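You operate a simulated robot arm through the tools that you are given. There is no shell and no other tool.

You run a simulated two-armed robot. Do the job below in one go: nothing can be reset, and whatever is moved stays where it is left.

TASK
Hold the teal clamp on the wooden top of the stock shelf steady with one hand and flip the slide of the teal clamp the other way with the other.

The check looks at the end state, three seconds after you hand in, the way a careful person would. Anything else that was tipped, shoved, dropped, spilled or broken makes it a failure.

THE ROBOT
Two 7-joint arms with two-finger parallel grippers on one trunk, on a base that drives. Base frame: it is fixed to the floor where the robot stands at the start and does not move with it; the origin is under the middle of the robot, x ahead of it, y to its left, z up. Units: cm, rad, N and s.
The left shoulder is at the start at [2.9, 10.1, 126.2], the right one opposite. With the tool pointing down near the work surface each hand reaches from about 20 to 50 cm from the robot's upright axis, wherever it stands, measured 20 degrees to its own side. Places, roughly: slide of the teal clamp [-140, 300, 100]; teal clamp [-150, 300, 100]. Payload 2.4 kg a hand.
The TCP of each hand is the grasp point between the finger pads, 2.4 cm short of the fingertips. In the tool frame z runs along the fingers and y along their closing line. The gripper opens to 6.8 cm. The fingers are 1.7 cm wide and 1 cm thick; the gripper's body (4 by 7 cm) begins 4.1 cm behind the TCP.
Orientation is that of the tool frame in the base frame, as a unit quaternion [x, y, z, w]. With the fingers straight down and closing along the base's y, the tool's x points along the base's -x, its y along +y and its z along -z.

THE INTERFACE
- The arms move only by the tool jog_arm. It takes "left_targets", "right_targets" or both (then of equal length, played together; a hand with none holds still); each is a list of rows, each a list of 3 entries, a list of its own where there are three numbers: the shift along the base's x, y, z in cm, then the turn, a rotation vector about the base's x, y, z in rad, then the finger opening in cm, from 0 to 6.8. In form: [[[dx, dy, dz], [ax, ay, az], grip], ...]. A call has 1 to 20 rows; each row shifts and turns the commanded pose from where the row before left it. A row lasts 0.2 s, in which the tool goes at most 5 cm and 0.15 rad; a call with a longer step from one row to the next is refused whole, and so is a gripper value outside its range. A pose out of reach is approached as far as the arm can. The call stops where the force on the tool passes 40 N (or 10 N more than at its start, if that is more) or the arm is blocked; 0.2 s more then pass. Each finger travels about 7.2 cm/s and halts on what it meets, pressing with about 39 N; the grip force reading is that of the motor and also rises with nothing between the fingers. The clock runs only during rows and for 0.2 s after the last one: add rows that do not move to give the fingers time. The reply holds the time, the measured pose of the TCP, the force on the tool along the base axes, the opening and the grip force, in the units named above and with some noise, with the torque about the TCP (base axes, N m) and any sound that the robot's microphone picked up.
- Cameras (640 x 400 px; columns grow to the right, rows downward): "scene" is now at [10.95, 0.07, 141.49]; the picture's right is [0.01, -1.00, 0.00], its down [-0.62, -0.00, -0.78] and it looks along [0.78, 0.01, -0.62] (base axes); focal length 288 px, centre (320, 200). "left" rides on the left gripper at [8.4, -1.1, -7.5] in its tool frame; the picture's right is [0.13, 0.99, 0.00], its down [-0.60, 0.08, -0.79] and it looks along [-0.79, 0.10, 0.61] (tool axes); focal length 251 px, centre (320, 200). "right" rides on the right gripper at [8.4, 1.1, -7.5] in its tool frame; the picture's right is [-0.13, 0.99, 0.00], its down [-0.60, -0.08, -0.79] and it looks along [-0.79, -0.10, 0.61] (tool axes); focal length 251 px, centre (320, 200). There is no depth. A picture from a camera that has moved, and an enlarged one, comes with that camera's place and axes in the base frame and with its lens.
- get_image(camera): a new picture of that camera. It takes no simulated time.
- raise_lower(by): slides the trunk up (or, below 0, down) by that many cm; the arms and the scene camera ride with it, the base frame stays. It gives what a move gives, with no picture.
- drive_base(legs): drives the robot by 1 to 6 legs, each [ahead, left, turn to the left] in cm, cm and rad, along the robot's own axes; the way and the turn of a leg run together, so that a leg with both is an arc; at most 150 cm and 3.142 rad a leg. The arms and the cameras ride along, it lands a little off, and it stops where it bumps. It gives what a move gives.
- head_to(pan, tilt): turns the head with the scene camera to pan (to the left, within 1.501 rad either way) and tilt (down, from -0.506 to 1.204), counted from straight ahead of the robot. It gives what a move gives.
- enlarge(camera, box): a new picture of the part [left, top, right, bottom] of that camera's present view, enlarged. It takes no simulated time.
- sign_off(): hands the job in; it is judged then, once.

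Nothing tells you exact positions but the pictures and the camera data. Unless the task says otherwise, let go and move clear before handing in.

The tools are called after "Request:" as a command line: name --argument value ..., lists and objects as JSON in quotes. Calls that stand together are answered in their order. jog_arm: Moves the arms, as the interface text tells. Its arguments: {"type":"object","properties":{"left_targets":{"type":"array"},"right_targets":{"type":"array"}},"required":[]} The other tools are called the same way: raise_lower (by) slides the trunk up or down; drive_base (legs) drives the base; head_to (pan, tilt) turns the head that bears the scene camera; get_image (camera) takes a picture; enlarge (camera, box) takes an enlarged picture of a part of a camera's view; sign_off () hands the job in.

At the start:

```text
time: 0.0
left_position: [32.65, 11.63, 119.42]
left_tool_rot: [-0.001, 1.0, 0.0, 0.0]
left_force: [-0.5, -0.1, 0.1]
left_moment: [0.02, 0.02, 0.0]
left_gripper_width: 6.8
left_gripper_force: 0.1
right_position: [34.49, -15.2, 120.82]
right_tool_rot: [-0.001, 1.0, -0.001, -0.001]
right_force: [-0.6, -0.1, -0.2]
right_moment: [-0.01, -0.03, 0.0]
right_gripper_width: 6.81
right_gripper_force: 0.1
trunk travel left (down, up): [-47.5, 37.5]
robot x, y, heading: [0.03, -0.42, -0.002]
head pan, tilt: [0.009, 0.674]
```

scene: 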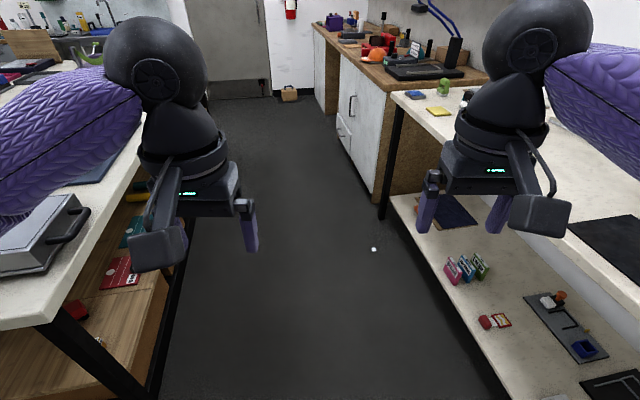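
right: 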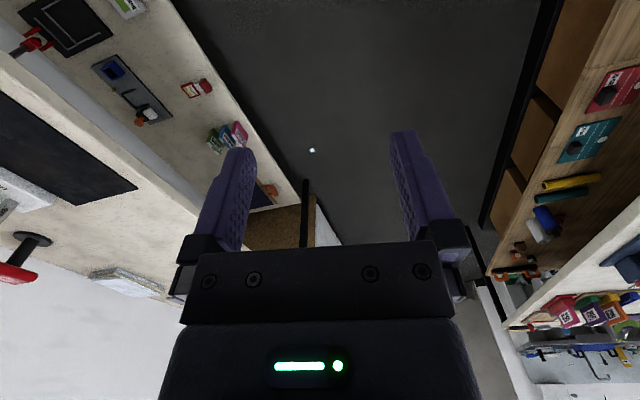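
left: 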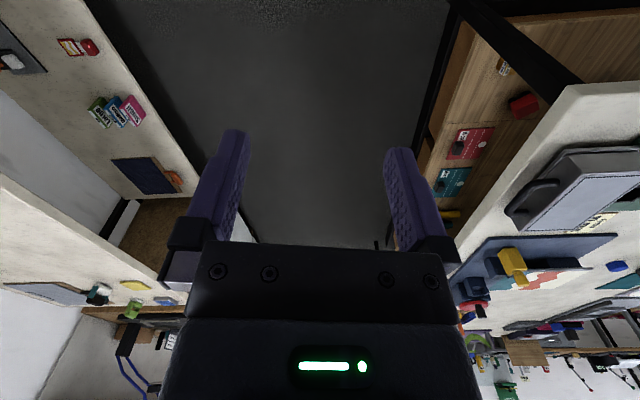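

I see an aisle between workbenches, with tables on the left and right; the clamp should be behind-left at about [-150, 300, 100]. First I'll look around with the head.

Request:
head_to --pan 1.5 --tilt 0.3

Request:
get_image --camera "scene"

Request:
head_to --pan 0.7 --tilt 0.3

Request:
get_image --camera "scene"

Request:
head_to --pan 0.0 --tilt 0.3

Request:
get_image --camera "scene"

Request:
head_to --pan -1.5 --tilt 0.3

Request:
get_image --camera "scene"

```text
time: 1.6
left_position: [32.58, 11.65, 119.4]
left_tool_rot: [0.0, 1.0, 0.0, 0.0]
left_force: [0.4, 0.3, 0.4]
left_moment: [0.04, -0.02, -0.02]
left_gripper_width: 6.8
left_gripper_force: 0.0
right_position: [34.37, -15.2, 120.76]
right_tool_rot: [0.001, 1.0, 0.0, 0.0]
right_force: [-0.3, 0.0, -0.1]
right_moment: [-0.01, 0.03, 0.03]
right_gripper_width: 6.81
right_gripper_force: 0.0
trunk travel left (down, up): [-47.5, 37.5]
robot x, y, heading: [-0.18, 0.2, -0.005]
head pan, tilt: [1.499, 0.3]
```

```text
taken
camera scene: at [3.03, 9.31, 144.88], right [1.0, -0.07, 0.0], down [-0.02, -0.3, -0.96], along [0.07, 0.95, -0.3], focal length 288 px, centre (320, 200)
```

scene: 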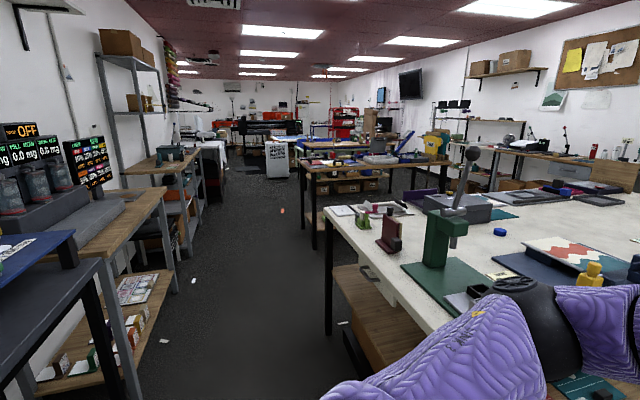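

```text
time: 2.7
left_position: [32.69, 11.7, 119.31]
left_tool_rot: [0.0, 1.0, -0.001, 0.0]
left_force: [-0.7, -0.9, 0.4]
left_moment: [-0.02, -0.05, 0.0]
left_gripper_width: 6.83
left_gripper_force: 0.0
right_position: [34.49, -15.25, 120.68]
right_tool_rot: [0.0, 1.0, -0.001, 0.0]
right_force: [0.1, 0.3, -0.4]
right_moment: [-0.02, 0.0, 0.02]
right_gripper_width: 6.79
right_gripper_force: 0.0
trunk travel left (down, up): [-47.5, 37.5]
robot x, y, heading: [-0.01, -0.06, 0.001]
head pan, tilt: [0.7, 0.3]
```

```text
taken
camera scene: at [9.49, 6.02, 144.88], right [0.64, -0.76, 0.0], down [-0.23, -0.19, -0.96], along [0.73, 0.62, -0.3], focal length 288 px, centre (320, 200)
```

scene: 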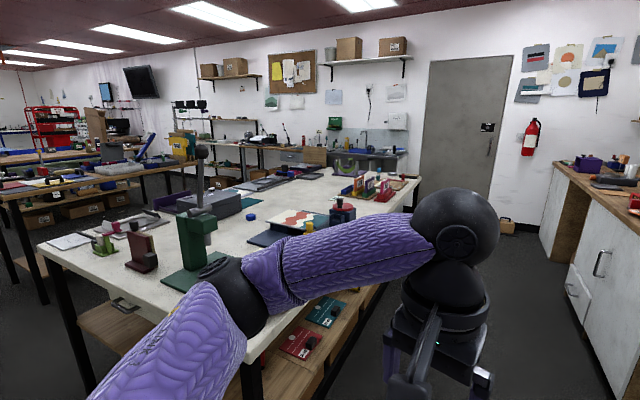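

```text
time: 3.8
left_position: [32.64, 11.73, 119.37]
left_tool_rot: [0.0, 1.0, -0.001, 0.0]
left_force: [0.3, 0.0, 0.7]
left_moment: [-0.01, -0.03, -0.01]
left_gripper_width: 6.79
left_gripper_force: 0.1
right_position: [34.4, -15.11, 120.71]
right_tool_rot: [0.0, 1.0, -0.002, 0.0]
right_force: [-0.3, 1.1, 0.5]
right_moment: [-0.02, -0.01, 0.01]
right_gripper_width: 6.8
right_gripper_force: 0.1
trunk travel left (down, up): [-47.5, 37.5]
robot x, y, heading: [0.18, 0.11, 0.0]
head pan, tilt: [0.0, 0.3]
```

```text
taken
camera scene: at [11.69, 0.01, 144.87], right [0.0, -1.0, 0.0], down [-0.3, 0.0, -0.96], along [0.96, 0.0, -0.3], focal length 288 px, centre (320, 200)
```

scene: 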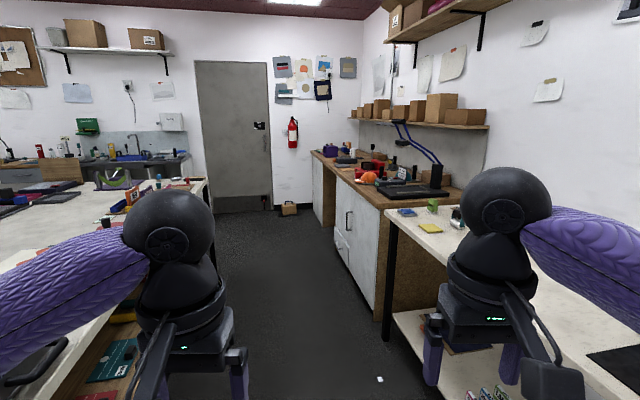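

```text
time: 5.4
left_position: [32.7, 11.7, 119.42]
left_tool_rot: [0.001, 1.0, 0.0, 0.0]
left_force: [0.0, 0.3, 0.4]
left_moment: [0.01, 0.0, 0.0]
left_gripper_width: 6.81
left_gripper_force: 0.1
right_position: [34.25, -15.22, 120.84]
right_tool_rot: [-0.001, 1.0, -0.001, 0.0]
right_force: [0.0, -0.1, 0.4]
right_moment: [0.01, -0.01, 0.01]
right_gripper_width: 6.77
right_gripper_force: 0.0
trunk travel left (down, up): [-47.5, 37.5]
robot x, y, heading: [-0.15, -0.08, 0.002]
head pan, tilt: [-1.499, 0.3]
```

```text
taken
camera scene: at [3.03, -9.32, 144.88], right [-1.0, -0.07, 0.0], down [-0.02, 0.29, -0.96], along [0.07, -0.95, -0.3], focal length 288 px, centre (320, 200)
```

scene: 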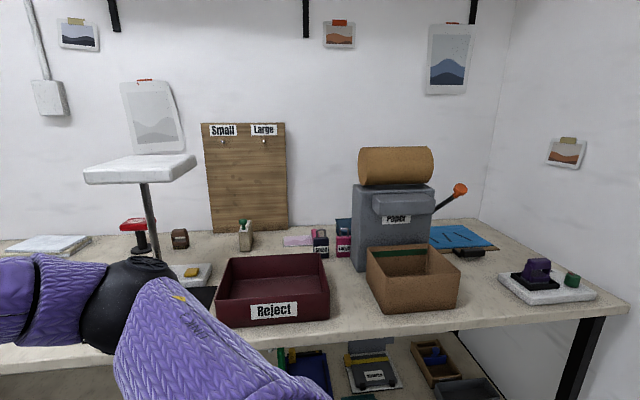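

The stock shelf seems to be the grey-framed wooden shelf on the left side in the +y view, with a teal item on top. I'll enlarge that area and look down for free floor.

Request:
head_to --pan 1.5 --tilt 0.3

Request:
enlarge --camera "scene" --box '[90, 110, 250, 210]'

Request:
enlarge --camera "scene" --box '[0, 150, 400, 400]'

Request:
head_to --pan 1.5 --tilt 0.9

Request:
get_image --camera "scene"

```text
time: 8.0
left_position: [32.66, 11.65, 119.37]
left_tool_rot: [0.0, 1.0, 0.0, 0.0]
left_force: [-0.3, -0.5, 0.2]
left_moment: [0.0, 0.0, -0.02]
left_gripper_width: 6.78
left_gripper_force: 0.1
right_position: [34.39, -15.23, 120.79]
right_tool_rot: [-0.001, 1.0, 0.0, 0.0]
right_force: [-0.2, 1.1, 0.5]
right_moment: [0.0, 0.0, 0.01]
right_gripper_width: 6.79
right_gripper_force: 0.0
trunk travel left (down, up): [-47.5, 37.5]
robot x, y, heading: [0.01, -0.25, -0.005]
head pan, tilt: [1.499, 0.3]
```

```text
4.00 times, centred on (170, 160) of scene
camera zoom: at [3.03, 9.31, 144.88], right [1.0, -0.07, 0.0], down [-0.02, -0.29, -0.96], along [0.07, 0.95, -0.3], focal length 1153 px, centre (920, 360)
```

zoom: 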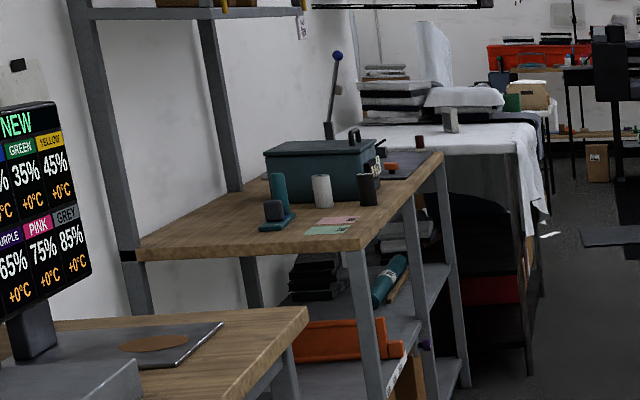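

```text
1.60 times, centred on (200, 275) of scene
camera zoom: at [3.03, 9.31, 144.88], right [1.0, -0.07, 0.0], down [-0.02, -0.29, -0.96], along [0.07, 0.95, -0.3], focal length 461 px, centre (512, 80)
```

zoom: 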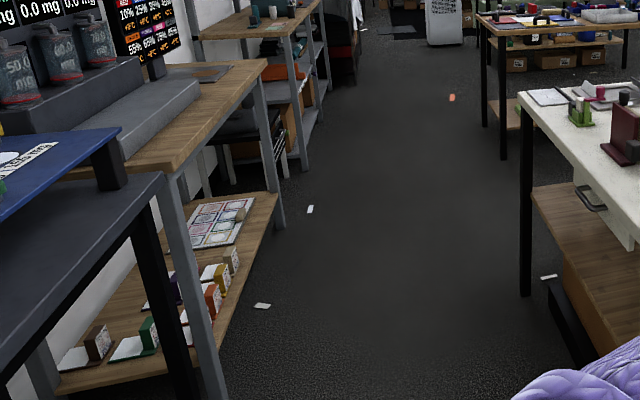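

```text
time: 9.0
left_position: [32.61, 11.62, 119.41]
left_tool_rot: [0.0, 1.0, 0.0, 0.0]
left_force: [0.2, 0.2, 0.1]
left_moment: [-0.03, 0.0, -0.02]
left_gripper_width: 6.76
left_gripper_force: 0.1
right_position: [34.41, -15.24, 120.75]
right_tool_rot: [-0.001, 1.0, -0.002, -0.001]
right_force: [-0.3, -0.1, 0.5]
right_moment: [0.02, -0.01, 0.01]
right_gripper_width: 6.79
right_gripper_force: 0.0
trunk travel left (down, up): [-47.5, 37.5]
robot x, y, heading: [-0.25, 0.06, -0.002]
head pan, tilt: [1.499, 0.901]
```

```text
taken
camera scene: at [2.9, 7.53, 139.66], right [1.0, -0.07, 0.0], down [-0.06, -0.78, -0.62], along [0.04, 0.62, -0.78], focal length 288 px, centre (320, 200)
```

scene: 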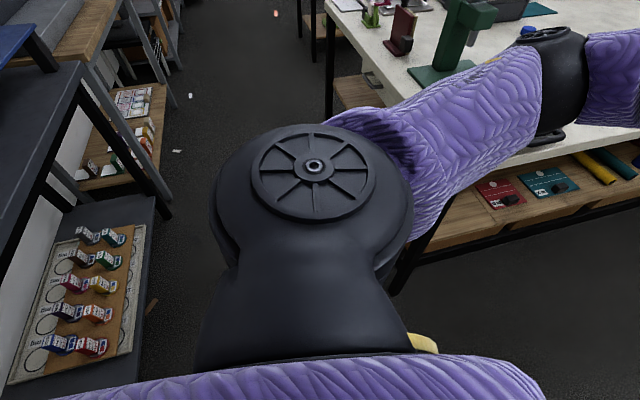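

The room is turned about 0.25 rad counter-clockwise from my base frame, and the teal clamp sits on the wooden shelf top near (-136, 300), about 25 cm behind its front edge. I'll turn left to face down the aisle and look again before driving.

Request:
drive_base --legs '[[0, 0, 0.9], [0, 0, 0.92]]'

Request:
head_to --pan 0.0 --tilt 0.4

Request:
get_image --camera "scene"

```text
time: 14.1
left_position: [-19.46, 28.76, 119.47]
left_tool_rot: [0.791, -0.612, 0.001, 0.001]
left_force: [0.6, -0.9, 0.6]
left_moment: [0.02, -0.01, 0.02]
left_gripper_width: 6.8
left_gripper_force: 0.1
right_position: [6.16, 37.14, 120.75]
right_tool_rot: [0.79, -0.613, 0.001, -0.001]
right_force: [0.1, -0.2, 0.6]
right_moment: [0.0, 0.0, 0.03]
right_gripper_width: 6.81
right_gripper_force: 0.1
trunk travel left (down, up): [-47.5, 37.5]
robot x, y, heading: [-0.1, 0.23, 1.825]
head pan, tilt: [1.499, 0.901]
```

```text
time: 15.7
left_position: [-19.47, 28.76, 119.38]
left_tool_rot: [0.791, -0.612, 0.0, 0.0]
left_force: [-0.9, 0.6, 0.2]
left_moment: [-0.01, -0.04, 0.0]
left_gripper_width: 6.81
left_gripper_force: 0.1
right_position: [6.06, 37.25, 120.71]
right_tool_rot: [0.791, -0.612, 0.001, -0.001]
right_force: [-0.4, -0.4, 0.2]
right_moment: [0.01, 0.01, 0.01]
right_gripper_width: 6.83
right_gripper_force: 0.1
trunk travel left (down, up): [-47.5, 37.5]
robot x, y, heading: [-0.13, 0.14, 1.826]
head pan, tilt: [0.0, 0.4]
```

```text
taken
camera scene: at [-2.81, 11.17, 143.95], right [0.97, 0.25, 0.0], down [0.1, -0.38, -0.92], along [-0.23, 0.89, -0.39], focal length 288 px, centre (320, 200)
```

scene: 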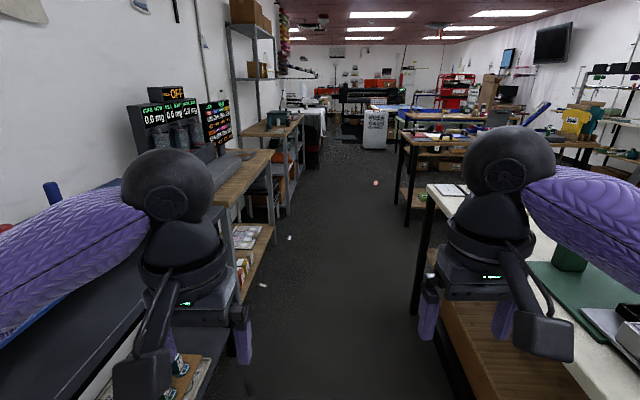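

Aisle ahead is clear, and the clamp is on the wooden-topped grey shelf at left. I'll enlarge to get a better fix on it before driving.

Request:
enlarge --camera "scene" --box '[220, 80, 340, 155]'

Request:
enlarge --camera "scene" --box '[200, 60, 440, 210]'

```text
5.33 times, centred on (280, 118) of scene
camera zoom: at [-2.81, 11.17, 143.95], right [0.97, 0.25, 0.0], down [0.1, -0.38, -0.92], along [-0.23, 0.89, -0.39], focal length 1538 px, centre (533, 640)
```

zoom: 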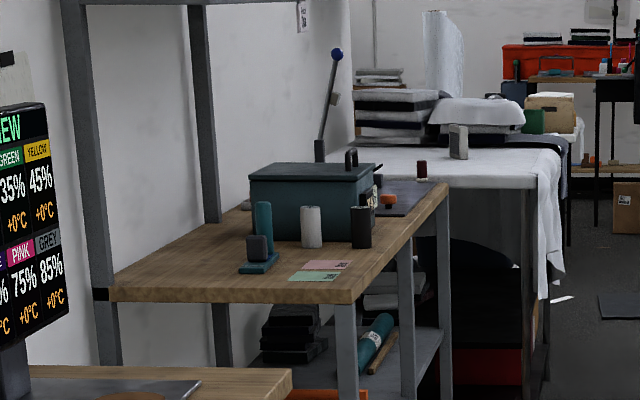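

```text
2.67 times, centred on (320, 135) of scene
camera zoom: at [-2.81, 11.17, 143.95], right [0.97, 0.25, 0.0], down [0.1, -0.38, -0.92], along [-0.23, 0.89, -0.39], focal length 769 px, centre (320, 373)
```

zoom: 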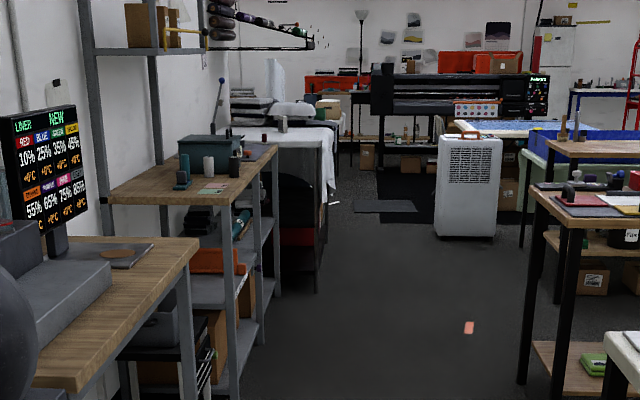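

Shelf top height looks to be about 90–93 cm and the clamp is around (-140, 310). I'll drive 150 cm along the aisle, keeping slightly right, then look again.

Request:
drive_base --legs '[[0, 0, -0.05], [150, -6, 0]]'

Request:
head_to --pan 0.35 --tilt 0.4

Request:
get_image --camera "scene"

Request:
enlarge --camera "scene" --box '[200, 60, 400, 185]'

```text
refused: leg 2 is longer than a leg can be; nothing moved
```

```text
time: 16.5
left_position: [-19.42, 28.56, 119.41]
left_tool_rot: [0.791, -0.612, 0.0, 0.0]
left_force: [-0.3, -0.9, -0.5]
left_moment: [0.02, 0.03, 0.02]
left_gripper_width: 6.81
left_gripper_force: 0.1
right_position: [6.17, 37.18, 120.79]
right_tool_rot: [0.791, -0.612, 0.001, 0.0]
right_force: [-0.2, 0.2, 0.4]
right_moment: [-0.03, 0.0, 0.01]
right_gripper_width: 6.78
right_gripper_force: 0.0
trunk travel left (down, up): [-47.5, 37.5]
robot x, y, heading: [-0.19, 0.08, 1.822]
head pan, tilt: [0.351, 0.4]
```

```text
taken
camera scene: at [-5.74, 9.84, 143.95], right [0.82, 0.57, 0.0], down [0.22, -0.32, -0.92], along [-0.52, 0.76, -0.39], focal length 288 px, centre (320, 200)
```

scene: 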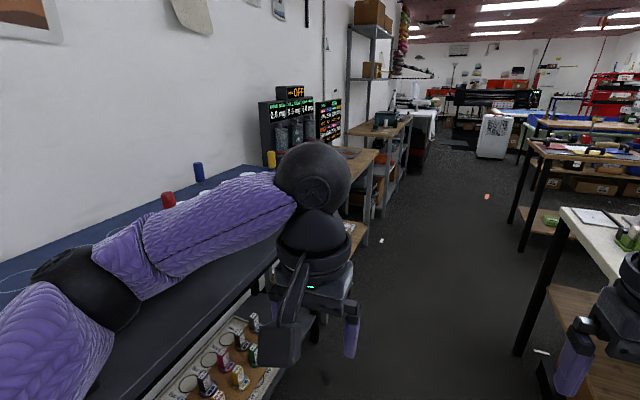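

```text
3.20 times, centred on (300, 122) of scene
camera zoom: at [-5.74, 9.84, 143.95], right [0.82, 0.57, 0.0], down [0.22, -0.32, -0.92], along [-0.52, 0.76, -0.39], focal length 922 px, centre (384, 448)
```

zoom: 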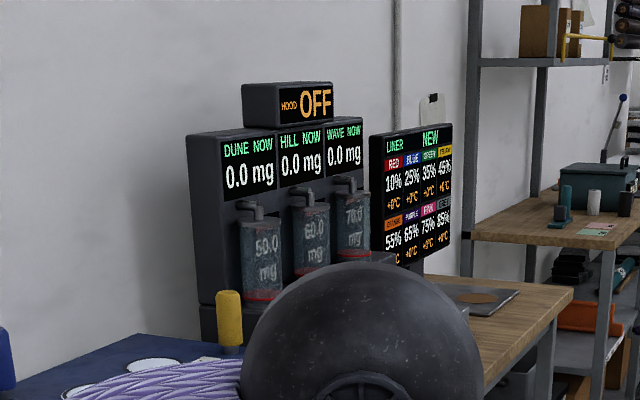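

The clamp's shelf is ahead on the left; the leg was just slightly too long because of the sideways shift. I'll drive in shorter legs.

Request:
drive_base --legs '[[0, 0, -0.05], [60, -6, 0], [80, 0, 0]]'

Request:
head_to --pan 0.35 --tilt 0.4

Request:
get_image --camera "scene"

Request:
enlarge --camera "scene" --box '[200, 60, 400, 185]'

```text
time: 24.4
left_position: [-41.08, 171.77, 119.42]
left_tool_rot: [0.776, -0.631, 0.0, 0.001]
left_force: [0.2, 1.1, 0.4]
left_moment: [-0.02, 0.02, -0.02]
left_gripper_width: 6.83
left_gripper_force: 0.1
right_position: [-15.13, 178.96, 120.68]
right_tool_rot: [0.776, -0.631, 0.001, 0.0]
right_force: [0.2, 1.2, -0.9]
right_moment: [0.02, -0.01, -0.04]
right_gripper_width: 6.82
right_gripper_force: 0.0
trunk travel left (down, up): [-47.5, 37.5]
robot x, y, heading: [-23.09, 142.25, 1.776]
head pan, tilt: [0.351, 0.4]
```

```text
time: 25.0
left_position: [-40.94, 171.87, 119.42]
left_tool_rot: [0.776, -0.631, -0.001, -0.001]
left_force: [0.7, 0.2, 0.2]
left_moment: [0.01, 0.02, -0.02]
left_gripper_width: 6.81
left_gripper_force: 0.0
right_position: [-15.01, 179.09, 120.64]
right_tool_rot: [0.776, -0.631, 0.0, 0.0]
right_force: [-0.2, 0.7, -0.5]
right_moment: [0.01, 0.0, -0.01]
right_gripper_width: 6.82
right_gripper_force: 0.1
trunk travel left (down, up): [-47.5, 37.5]
robot x, y, heading: [-22.65, 142.17, 1.783]
head pan, tilt: [0.351, 0.4]
```

```text
taken
camera scene: at [-28.22, 152.34, 143.95], right [0.85, 0.53, 0.0], down [0.21, -0.33, -0.92], along [-0.49, 0.78, -0.39], focal length 288 px, centre (320, 200)
```

scene: 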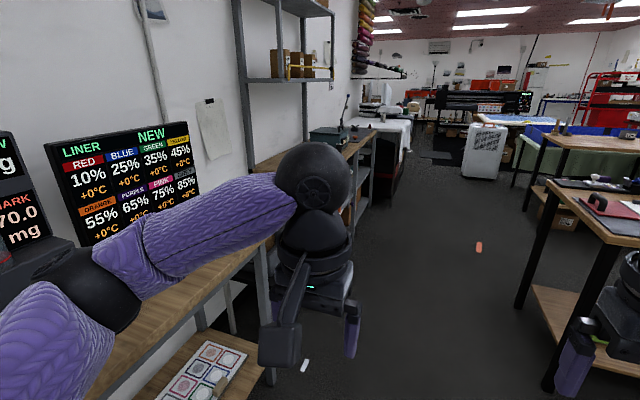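

```text
3.20 times, centred on (300, 122) of scene
camera zoom: at [-28.22, 152.34, 143.95], right [0.85, 0.53, 0.0], down [0.21, -0.33, -0.92], along [-0.49, 0.78, -0.39], focal length 922 px, centre (384, 448)
```

zoom: 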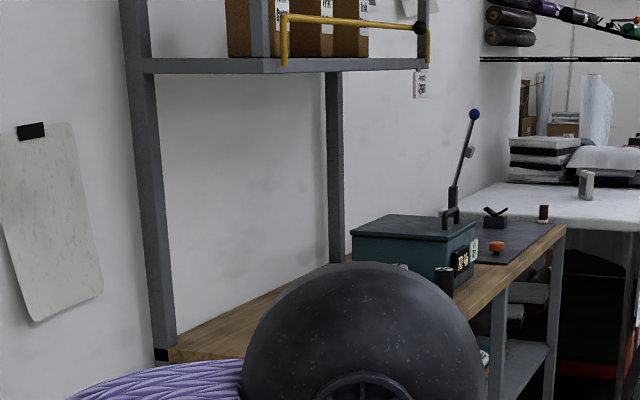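

The aisle stays clear and the shelf is ahead-left. I'll drive 100 cm further and look at the shelf top from closer up.

Request:
drive_base --legs '[[100, 0, 0]]'

Request:
head_to --pan 0.6 --tilt 0.5

Request:
get_image --camera "scene"

Request:
head_to --pan 1.2 --tilt 0.5

Request:
get_image --camera "scene"

```text
time: 30.2
left_position: [-61.5, 269.66, 119.47]
left_tool_rot: [0.776, -0.631, 0.0, 0.0]
left_force: [-0.2, 0.4, 1.1]
left_moment: [0.03, 0.02, -0.03]
left_gripper_width: 6.79
left_gripper_force: 0.1
right_position: [-35.56, 277.01, 120.76]
right_tool_rot: [0.776, -0.63, 0.0, 0.0]
right_force: [-0.1, 0.2, 0.2]
right_moment: [0.01, -0.02, 0.02]
right_gripper_width: 6.77
right_gripper_force: 0.1
trunk travel left (down, up): [-47.5, 37.5]
robot x, y, heading: [-43.53, 240.06, 1.776]
head pan, tilt: [0.351, 0.4]
```

```text
time: 30.9
left_position: [-61.55, 269.73, 119.36]
left_tool_rot: [0.776, -0.631, 0.0, 0.0]
left_force: [0.4, 0.1, -1.4]
left_moment: [0.0, -0.01, -0.01]
left_gripper_width: 6.79
left_gripper_force: 0.1
right_position: [-35.42, 276.92, 120.74]
right_tool_rot: [0.776, -0.631, 0.0, 0.0]
right_force: [0.8, -0.7, 0.4]
right_moment: [0.01, 0.02, -0.01]
right_gripper_width: 6.78
right_gripper_force: 0.0
trunk travel left (down, up): [-47.5, 37.5]
robot x, y, heading: [-43.18, 240.46, 1.774]
head pan, tilt: [0.6, 0.499]
```

```text
taken
camera scene: at [-50.3, 248.68, 143.04], right [0.69, 0.72, 0.0], down [0.35, -0.33, -0.88], along [-0.63, 0.61, -0.48], focal length 288 px, centre (320, 200)
```

scene: 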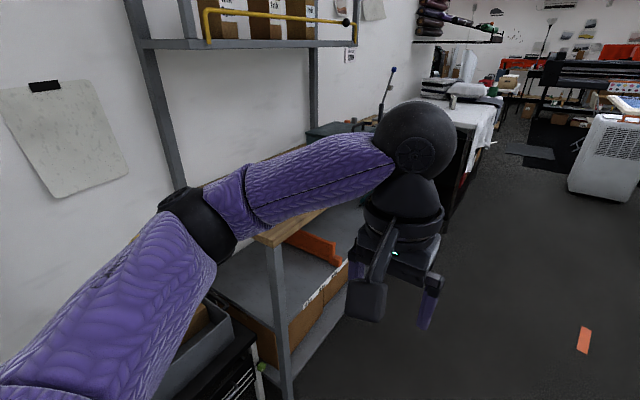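

```text
time: 31.9
left_position: [-61.44, 269.63, 119.43]
left_tool_rot: [0.776, -0.631, 0.0, 0.0]
left_force: [-1.3, 0.7, 0.5]
left_moment: [0.02, 0.0, -0.04]
left_gripper_width: 6.8
left_gripper_force: 0.0
right_position: [-35.53, 276.83, 120.84]
right_tool_rot: [0.777, -0.63, 0.001, -0.001]
right_force: [-0.3, 0.5, 0.6]
right_moment: [0.01, -0.02, 0.02]
right_gripper_width: 6.79
right_gripper_force: 0.0
trunk travel left (down, up): [-47.5, 37.5]
robot x, y, heading: [-43.61, 240.2, 1.775]
head pan, tilt: [1.201, 0.499]
```

```text
taken
camera scene: at [-52.71, 243.87, 143.04], right [0.16, 0.99, 0.0], down [0.47, -0.08, -0.88], along [-0.87, 0.14, -0.48], focal length 288 px, centre (320, 200)
```

scene: 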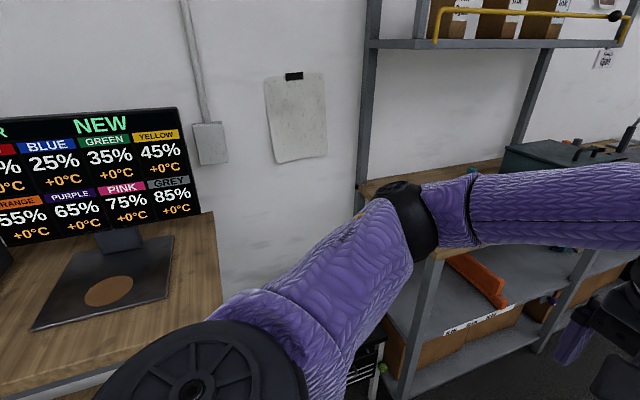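

The shelf's front leg is at about (-113, 288), its top at about z 89, and the clamp should be near (-146, 322). I'll drive alongside it, turn to face the shelf and look.

Request:
drive_base --legs '[[100, 0, 0], [0, 0, 0.79], [0, 0, 0.79]]'

Request:
head_to --pan 0.0 --tilt 0.6

Request:
get_image --camera "scene"

Request:
get_image --camera "left"

Request:
get_image --camera "right"

```text
time: 41.2
left_position: [-92.93, 317.05, 119.55]
left_tool_rot: [0.994, 0.114, 0.0, 0.0]
left_force: [0.2, 0.1, -0.8]
left_moment: [-0.01, -0.02, 0.01]
left_gripper_width: 6.81
left_gripper_force: 0.0
right_position: [-100.66, 342.83, 120.77]
right_tool_rot: [0.994, 0.113, 0.0, 0.0]
right_force: [-0.1, -0.5, 0.5]
right_moment: [-0.02, 0.0, 0.0]
right_gripper_width: 6.79
right_gripper_force: 0.0
trunk travel left (down, up): [-47.5, 37.5]
robot x, y, heading: [-63.79, 335.77, -2.916]
head pan, tilt: [1.201, 0.499]
```

```text
time: 42.6
left_position: [-92.98, 317.05, 119.36]
left_tool_rot: [0.993, 0.114, -0.001, 0.0]
left_force: [-0.3, 0.2, 0.3]
left_moment: [0.04, 0.01, 0.01]
left_gripper_width: 6.82
left_gripper_force: 0.0
right_position: [-100.65, 342.72, 120.78]
right_tool_rot: [0.994, 0.113, 0.0, 0.0]
right_force: [0.3, 0.0, -0.3]
right_moment: [0.01, -0.04, 0.04]
right_gripper_width: 6.8
right_gripper_force: 0.0
trunk travel left (down, up): [-47.5, 37.5]
robot x, y, heading: [-63.57, 335.4, -2.914]
head pan, tilt: [0.0, 0.6]
```

```text
taken
camera scene: at [-74.5, 333.24, 142.13], right [-0.22, 0.97, 0.0], down [0.55, 0.13, -0.82], along [-0.8, -0.19, -0.57], focal length 288 px, centre (320, 200)
```

scene: 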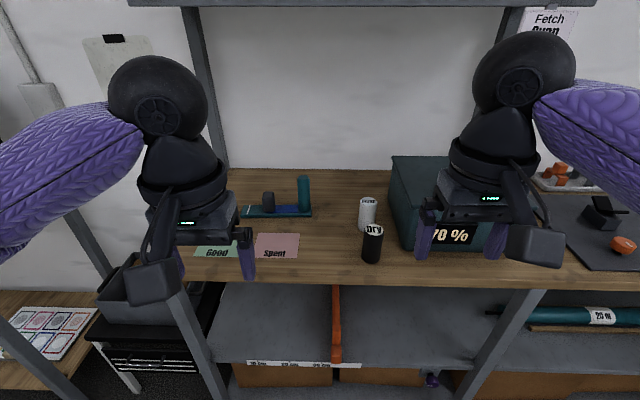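

```text
taken
camera left: at [-85.09, 319.96, 126.89], right [0.35, -0.94, 0.0], down [-0.57, -0.21, 0.79], along [-0.74, -0.28, -0.61], focal length 251 px, centre (320, 200)
```

left: 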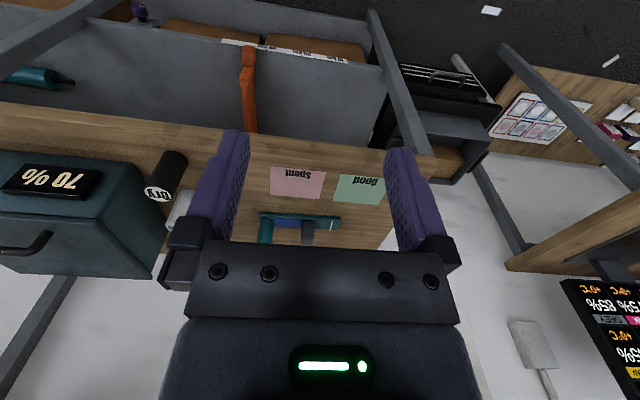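

```text
taken
camera right: at [-92.3, 343.67, 128.21], right [0.1, -1.0, 0.0], down [-0.61, -0.06, 0.79], along [-0.79, -0.08, -0.61], focal length 251 px, centre (320, 200)
```

right: 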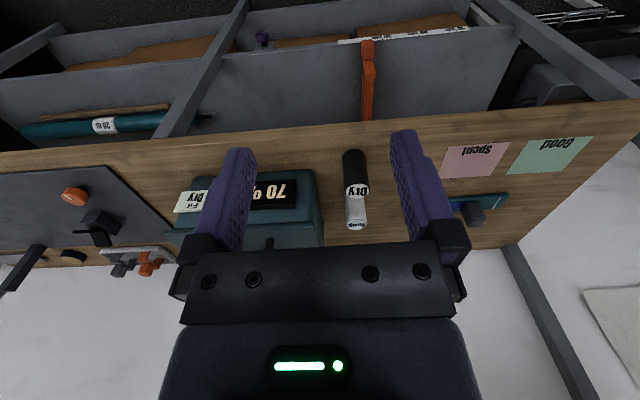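

The clamp is in view: a teal base with a tall teal post at one end and a small dark slide. I'll enlarge it from all cameras.

Request:
enlarge --camera "scene" --box '[215, 160, 335, 235]'

Request:
enlarge --camera "left" --box '[240, 190, 360, 265]'

Request:
enlarge --camera "right" --box '[430, 170, 530, 232]'

```text
5.33 times, centred on (275, 198) of scene
camera zoom: at [-74.5, 333.24, 142.13], right [-0.22, 0.97, 0.0], down [0.55, 0.13, -0.82], along [-0.8, -0.19, -0.57], focal length 1538 px, centre (560, 213)
```

zoom: 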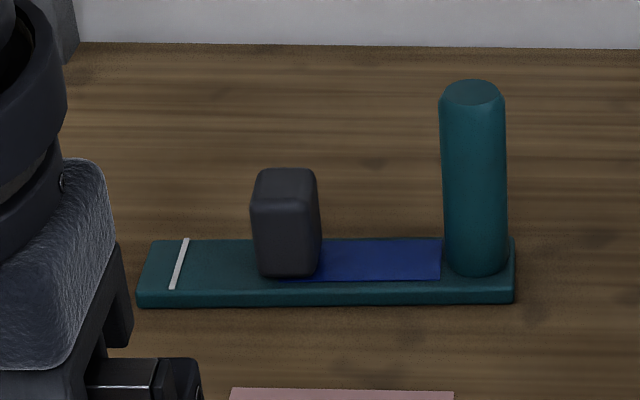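

```text
5.33 times, centred on (300, 228) of left
camera zoom: at [-85.09, 319.96, 126.89], right [0.35, -0.94, 0.0], down [-0.57, -0.21, 0.79], along [-0.74, -0.28, -0.61], focal length 1341 px, centre (427, 53)
```

zoom: 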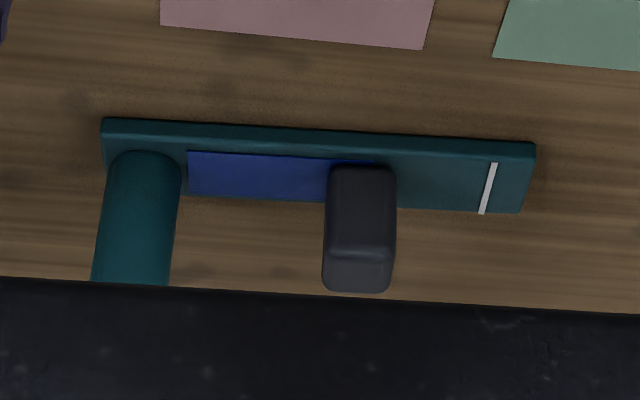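

```text
6.40 times, centred on (480, 201) of right
camera zoom: at [-92.3, 343.67, 128.21], right [0.1, -1.0, 0.0], down [-0.61, -0.06, 0.79], along [-0.79, -0.08, -0.61], focal length 1609 px, centre (-704, 194)
```

zoom: 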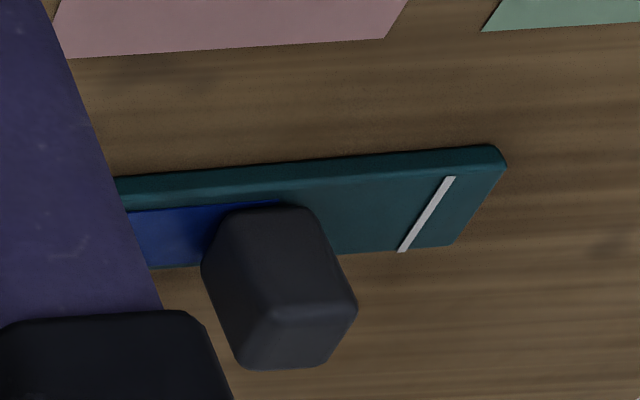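

I see the clamp clearly: base about 19 cm long with its top at z≈94.5, post (handle) near (-137, 314), and slide block near (-135, 305). Next I'll look straight down to judge how close my base can come to the shelf.

Request:
head_to --pan 0.0 --tilt 1.2

Request:
get_image --camera "scene"

```text
time: 43.6
left_position: [-92.99, 317.05, 119.39]
left_tool_rot: [0.994, 0.113, 0.0, 0.0]
left_force: [-0.3, -0.2, -0.8]
left_moment: [0.0, 0.0, 0.02]
left_gripper_width: 6.79
left_gripper_force: 0.0
right_position: [-100.69, 342.81, 120.89]
right_tool_rot: [0.994, 0.114, 0.0, -0.001]
right_force: [0.3, 0.4, 0.3]
right_moment: [0.02, 0.03, -0.03]
right_gripper_width: 6.81
right_gripper_force: 0.1
trunk travel left (down, up): [-47.5, 37.5]
robot x, y, heading: [-63.79, 335.73, -2.915]
head pan, tilt: [0.0, 1.201]
```

```text
taken
camera scene: at [-71.34, 333.98, 137.67], right [-0.22, 0.97, 0.0], down [0.91, 0.21, -0.36], along [-0.35, -0.08, -0.93], focal length 288 px, centre (320, 200)
```

scene: 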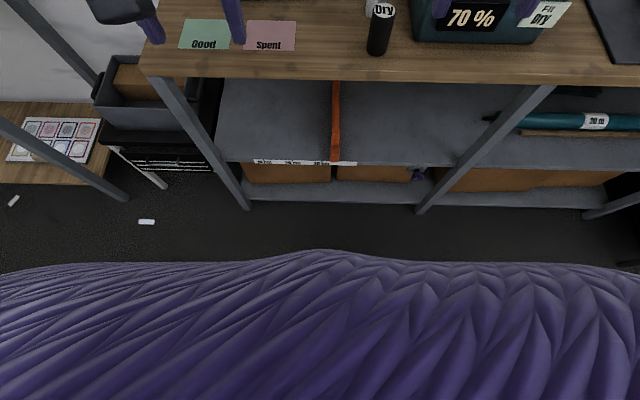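

The front edge is about 51 cm ahead of my axis and the clamp about 76 cm ahead, a little to the left. I'll shift left 8 cm and creep forward 15 cm, then check.

Request:
drive_base --legs '[[0, 8, 0], [15, 0, 0]]'

Request:
head_to --pan 0.0 --tilt 0.8

Request:
get_image --camera "scene"

Request:
get_image --camera "left"

Request:
get_image --camera "right"

```text
time: 45.6
left_position: [-105.41, 305.91, 119.38]
left_tool_rot: [0.994, 0.113, 0.001, 0.0]
left_force: [0.1, 0.3, -0.3]
left_moment: [-0.02, -0.02, -0.01]
left_gripper_width: 6.81
left_gripper_force: 0.0
right_position: [-113.42, 331.64, 120.66]
right_tool_rot: [0.994, 0.113, 0.0, -0.001]
right_force: [-0.1, -0.7, 0.1]
right_moment: [0.02, -0.02, -0.03]
right_gripper_width: 6.81
right_gripper_force: 0.1
trunk travel left (down, up): [-47.5, 37.5]
robot x, y, heading: [-76.34, 324.33, -2.909]
head pan, tilt: [0.0, 1.201]
```

```text
time: 46.5
left_position: [-105.65, 305.8, 119.46]
left_tool_rot: [0.994, 0.113, 0.0, 0.0]
left_force: [0.0, 0.6, -0.2]
left_moment: [-0.02, -0.02, 0.03]
left_gripper_width: 6.81
left_gripper_force: 0.1
right_position: [-113.32, 331.58, 120.84]
right_tool_rot: [0.994, 0.114, -0.001, -0.001]
right_force: [-0.7, 0.4, 0.3]
right_moment: [0.01, 0.0, -0.01]
right_gripper_width: 6.82
right_gripper_force: 0.1
trunk travel left (down, up): [-47.5, 37.5]
robot x, y, heading: [-76.2, 324.76, -2.917]
head pan, tilt: [0.0, 0.799]
```

```text
taken
camera scene: at [-86.32, 322.3, 140.43], right [-0.22, 0.97, 0.0], down [0.7, 0.16, -0.7], along [-0.68, -0.16, -0.72], focal length 288 px, centre (320, 200)
```

scene: 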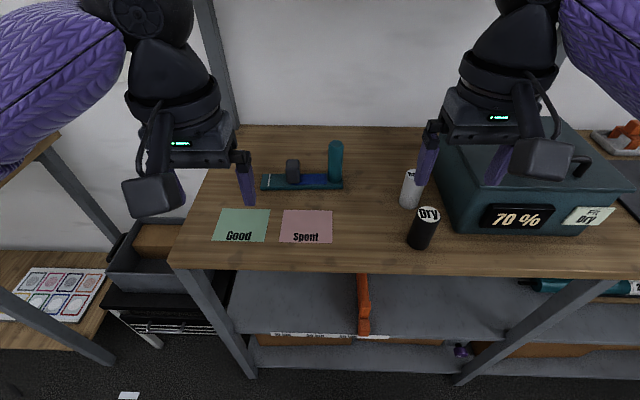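

```text
taken
camera left: at [-97.65, 308.83, 126.89], right [0.35, -0.94, 0.0], down [-0.57, -0.21, 0.79], along [-0.74, -0.28, -0.61], focal length 251 px, centre (320, 200)
```

left: 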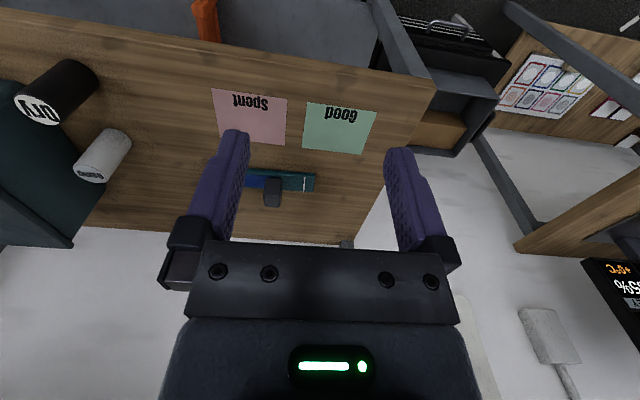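

```text
taken
camera right: at [-104.89, 332.54, 128.21], right [0.1, -1.0, 0.0], down [-0.61, -0.06, 0.79], along [-0.79, -0.08, -0.61], focal length 251 px, centre (320, 200)
```

right: 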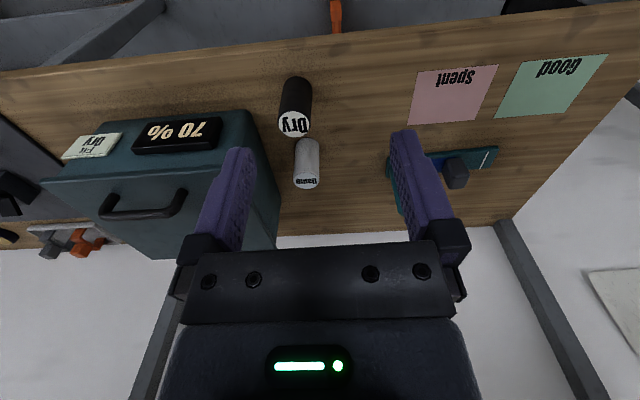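

The clamp is now about 62 cm ahead, slide slightly left and post slightly right of my centre line — good laterally. I'll creep forward 8 cm more.

Request:
drive_base --legs '[[8, 0, 0]]'

Request:
drive_base --legs '[[3, 0, 0]]'

Request:
get_image --camera "scene"

```text
time: 47.5
left_position: [-113.44, 304.12, 119.38]
left_tool_rot: [0.994, 0.112, 0.001, 0.0]
left_force: [-0.8, -0.2, -0.6]
left_moment: [0.01, -0.03, -0.01]
left_gripper_width: 6.8
left_gripper_force: 0.1
right_position: [-121.26, 329.92, 120.7]
right_tool_rot: [0.994, 0.114, 0.0, -0.002]
right_force: [-0.8, -0.7, 0.3]
right_moment: [-0.01, -0.03, 0.0]
right_gripper_width: 6.83
right_gripper_force: 0.0
trunk travel left (down, up): [-47.5, 37.5]
robot x, y, heading: [-83.94, 322.81, -2.917]
head pan, tilt: [0.0, 0.799]
```

```text
time: 48.4
left_position: [-116.36, 303.43, 119.35]
left_tool_rot: [0.994, 0.112, 0.001, 0.0]
left_force: [-1.2, -1.0, -0.3]
left_moment: [-0.01, -0.02, 0.01]
left_gripper_width: 6.8
left_gripper_force: 0.1
right_position: [-124.21, 329.33, 120.67]
right_tool_rot: [0.994, 0.113, 0.001, -0.001]
right_force: [-0.4, 0.1, 0.0]
right_moment: [0.0, -0.02, 0.0]
right_gripper_width: 6.81
right_gripper_force: 0.0
trunk travel left (down, up): [-47.5, 37.5]
robot x, y, heading: [-87.29, 322.11, -2.918]
head pan, tilt: [0.0, 0.799]
```

```text
taken
camera scene: at [-97.25, 319.81, 140.42], right [-0.22, 0.97, 0.0], down [0.7, 0.16, -0.7], along [-0.68, -0.16, -0.72], focal length 288 px, centre (320, 200)
```

scene: 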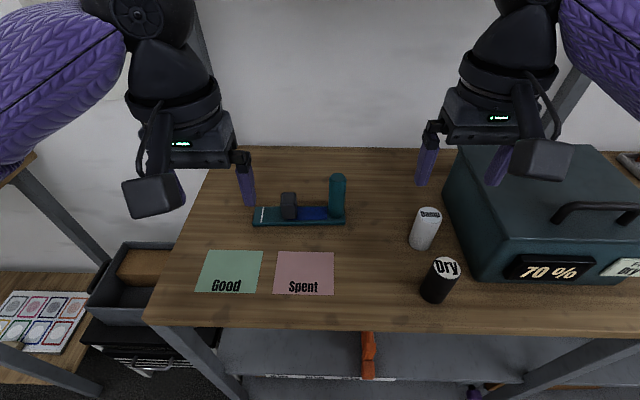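

The clamp is now about 51 cm ahead, and nothing has bumped. I'll creep 2.5 cm more and then enlarge the view of the clamp.

Request:
drive_base --legs '[[2.5, 0, 0]]'

Request:
get_image --camera "scene"

Request:
enlarge --camera "scene" --box '[235, 165, 363, 245]'

Request:
enlarge --camera "right" --box '[400, 100, 560, 200]'

Request:
get_image --camera "left"

```text
time: 49.2
left_position: [-118.81, 302.81, 119.3]
left_tool_rot: [0.994, 0.113, 0.002, -0.001]
left_force: [0.5, 0.4, -0.4]
left_moment: [-0.03, 0.0, -0.03]
left_gripper_width: 6.82
left_gripper_force: 0.1
right_position: [-126.55, 328.69, 120.73]
right_tool_rot: [0.994, 0.113, 0.001, -0.001]
right_force: [-0.4, -0.8, 0.6]
right_moment: [0.02, -0.06, -0.01]
right_gripper_width: 6.82
right_gripper_force: 0.1
trunk travel left (down, up): [-47.5, 37.5]
robot x, y, heading: [-89.46, 321.38, -2.914]
head pan, tilt: [0.0, 0.799]
```

```text
taken
camera scene: at [-99.66, 319.25, 140.42], right [-0.22, 0.97, 0.0], down [0.7, 0.16, -0.7], along [-0.68, -0.16, -0.72], focal length 288 px, centre (320, 200)
```

scene: 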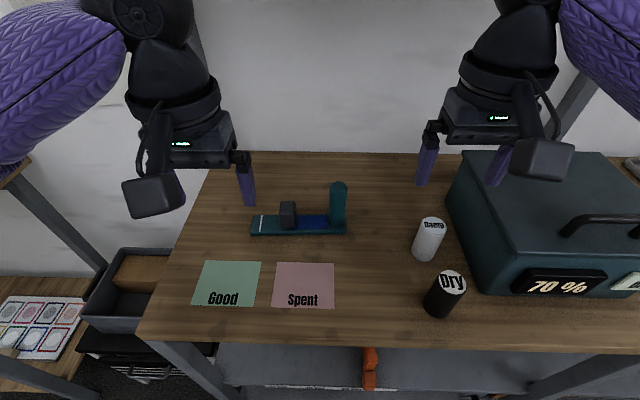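

```text
5.00 times, centred on (299, 205) of scene
camera zoom: at [-99.66, 319.25, 140.42], right [-0.22, 0.97, 0.0], down [0.7, 0.16, -0.7], along [-0.68, -0.16, -0.72], focal length 1441 px, centre (425, 175)
```

zoom: 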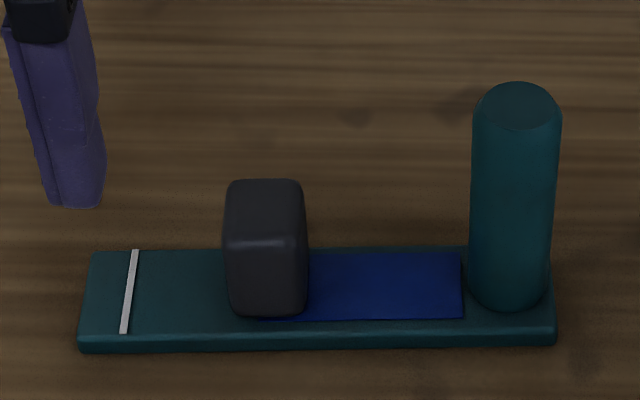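

```text
4.00 times, centred on (480, 150) of right
camera zoom: at [-118.2, 329.52, 128.17], right [0.1, -1.0, 0.0], down [-0.61, -0.06, 0.79], along [-0.79, -0.08, -0.61], focal length 1006 px, centre (-320, 400)
```

zoom: 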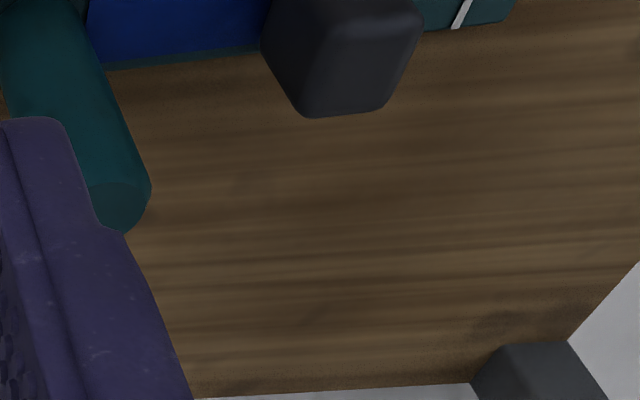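

```text
taken
camera left: at [-110.99, 305.8, 126.85], right [0.35, -0.94, 0.0], down [-0.57, -0.21, 0.79], along [-0.74, -0.28, -0.61], focal length 251 px, centre (320, 200)
```

left: 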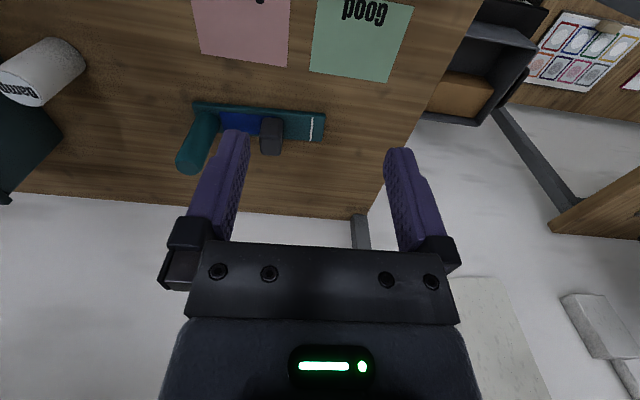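

The clamp is about 49 cm ahead, within reach: slide centre ≈(-136, 304, 96), post ≈(-138.3, 313.8) with its top at z≈104. I'll first turn both hands 90° in place (camera sides outward) so the fingers close front-to-back across the clamp.

Request:
jog_arm --left_targets '[[[0, 0, 0.3], [0, 0, -0.141], 6.8], [[0, 0, 0.3], [0, 0, -0.141], 6.8], [[0, 0, 0.3], [0, 0, -0.141], 6.8], [[0, 0, 0], [0, 0, -0.141], 6.8], [[0, 0, 0], [0, 0, -0.141], 6.8], [[0, 0, 0], [0, 0, -0.141], 6.8], [[0, 0, 0], [0, 0, -0.141], 6.8], [[0, 0, 0], [0, 0, -0.141], 6.8], [[0, 0, 0], [0, 0, -0.141], 6.8], [[0, 0, 0], [0, 0, -0.141], 6.8], [[0, 0, 0], [0, 0, -0.141], 6.8], [[0, 0, 0], [0, 0, 0], 6.8]]' --right_targets '[[[0, 0, 0.3], [0, 0, 0.1446], 6.8], [[0, 0, 0.3], [0, 0, 0.1446], 6.8], [[0, 0, 0.3], [0, 0, 0.1446], 6.8], [[0, 0, 0], [0, 0, 0.1446], 6.8], [[0, 0, 0], [0, 0, 0.1446], 6.8], [[0, 0, 0], [0, 0, 0.1446], 6.8], [[0, 0, 0], [0, 0, 0.1446], 6.8], [[0, 0, 0], [0, 0, 0.1446], 6.8], [[0, 0, 0], [0, 0, 0.1446], 6.8], [[0, 0, 0], [0, 0, 0.1446], 6.8], [[0, 0, 0], [0, 0, 0.1446], 6.8], [[0, 0, 0], [0, 0, 0], 6.8]]'

Request:
get_image --camera "scene"

Request:
get_image --camera "left"

Request:
get_image --camera "right"

```text
time: 50.8
left_position: [-118.66, 302.9, 120.3]
left_tool_rot: [0.934, -0.357, 0.0, 0.001]
left_force: [0.7, -0.1, -0.2]
left_moment: [-0.01, 0.0, -0.05]
left_gripper_width: 6.79
left_gripper_force: 0.0
right_position: [-126.49, 328.52, 121.57]
right_tool_rot: [0.83, 0.558, -0.003, 0.004]
right_force: [0.6, -1.6, -1.3]
right_moment: [0.09, 0.09, -0.19]
right_gripper_width: 6.82
right_gripper_force: 0.0
trunk travel left (down, up): [-47.5, 37.5]
robot x, y, heading: [-89.34, 321.45, -2.914]
head pan, tilt: [0.0, 0.799]
stopped in row 7 (right hand): the force on the tool passed its limit at 85 N (the readings are from after the stop); the commanded pose is now the measured one
```

```text
taken
camera scene: at [-99.5, 319.29, 140.44], right [-0.22, 0.97, 0.0], down [0.7, 0.16, -0.7], along [-0.68, -0.16, -0.72], focal length 288 px, centre (320, 200)
```

scene: 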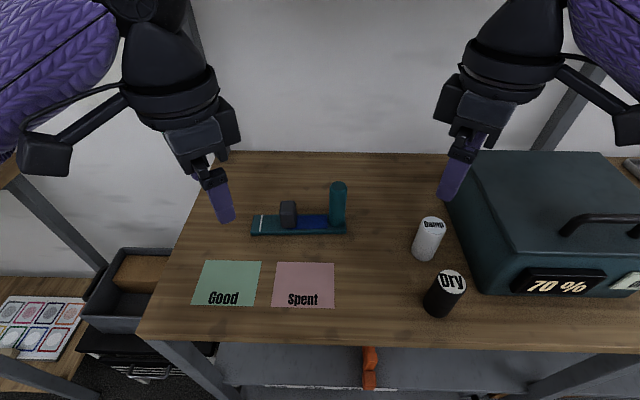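

```text
taken
camera left: at [-111.8, 298.09, 127.8], right [-0.56, -0.83, 0.0], down [-0.5, 0.34, 0.79], along [-0.66, 0.45, -0.61], focal length 251 px, centre (320, 200)
```

left: 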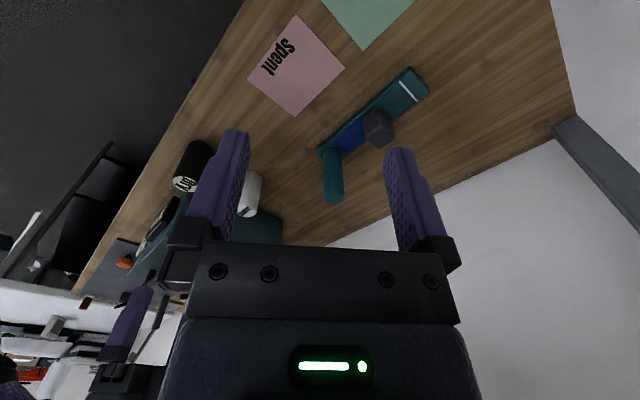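

```text
taken
camera right: at [-122.36, 336.04, 129.01], right [0.87, -0.49, 0.0], down [-0.3, -0.52, 0.8], along [-0.39, -0.7, -0.6], focal length 251 px, centre (320, 200)
```

right: 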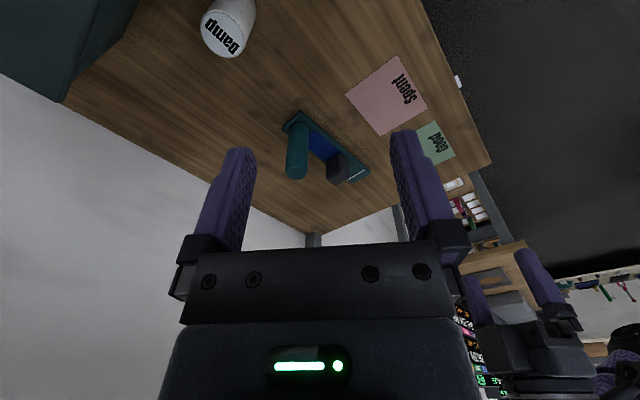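

The right hand stopped mid-turn from some contact; there's nothing on the table near it, so I suspect its camera boom met its own forearm. I'll take a closer look before continuing.

Request:
enlarge --camera "scene" --box '[400, 0, 640, 150]'

Request:
head_to --pan -0.6 --tilt 0.5

Request:
get_image --camera "scene"

```text
2.67 times, centred on (520, 75) of scene
camera zoom: at [-99.5, 319.29, 140.44], right [-0.22, 0.97, 0.0], down [0.7, 0.16, -0.7], along [-0.68, -0.16, -0.72], focal length 769 px, centre (-213, 533)
```

zoom: 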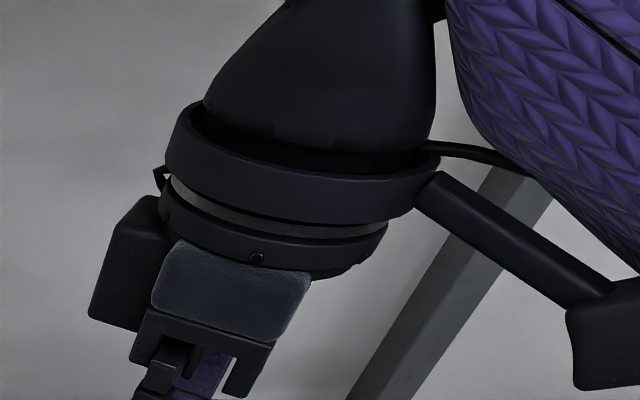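

```text
time: 51.8
left_position: [-118.74, 302.97, 120.25]
left_tool_rot: [0.934, -0.356, 0.0, 0.0]
left_force: [-0.2, -0.2, -0.2]
left_moment: [0.0, 0.01, -0.01]
left_gripper_width: 6.78
left_gripper_force: 0.1
right_position: [-126.65, 328.54, 121.57]
right_tool_rot: [0.829, 0.559, -0.004, 0.003]
right_force: [0.6, -4.5, -1.3]
right_moment: [0.12, 0.11, -0.19]
right_gripper_width: 6.8
right_gripper_force: 0.0
trunk travel left (down, up): [-47.5, 37.5]
robot x, y, heading: [-89.45, 321.53, -2.916]
head pan, tilt: [-0.6, 0.499]
```

```text
taken
camera scene: at [-100.11, 324.42, 143.03], right [0.37, 0.93, 0.0], down [0.45, -0.17, -0.88], along [-0.82, 0.32, -0.48], focal length 288 px, centre (320, 200)
```

scene: 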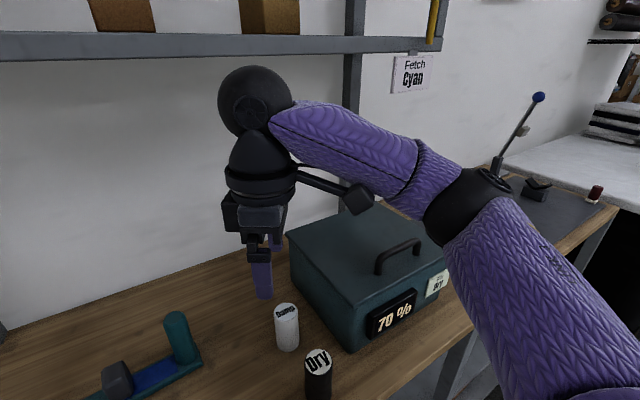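

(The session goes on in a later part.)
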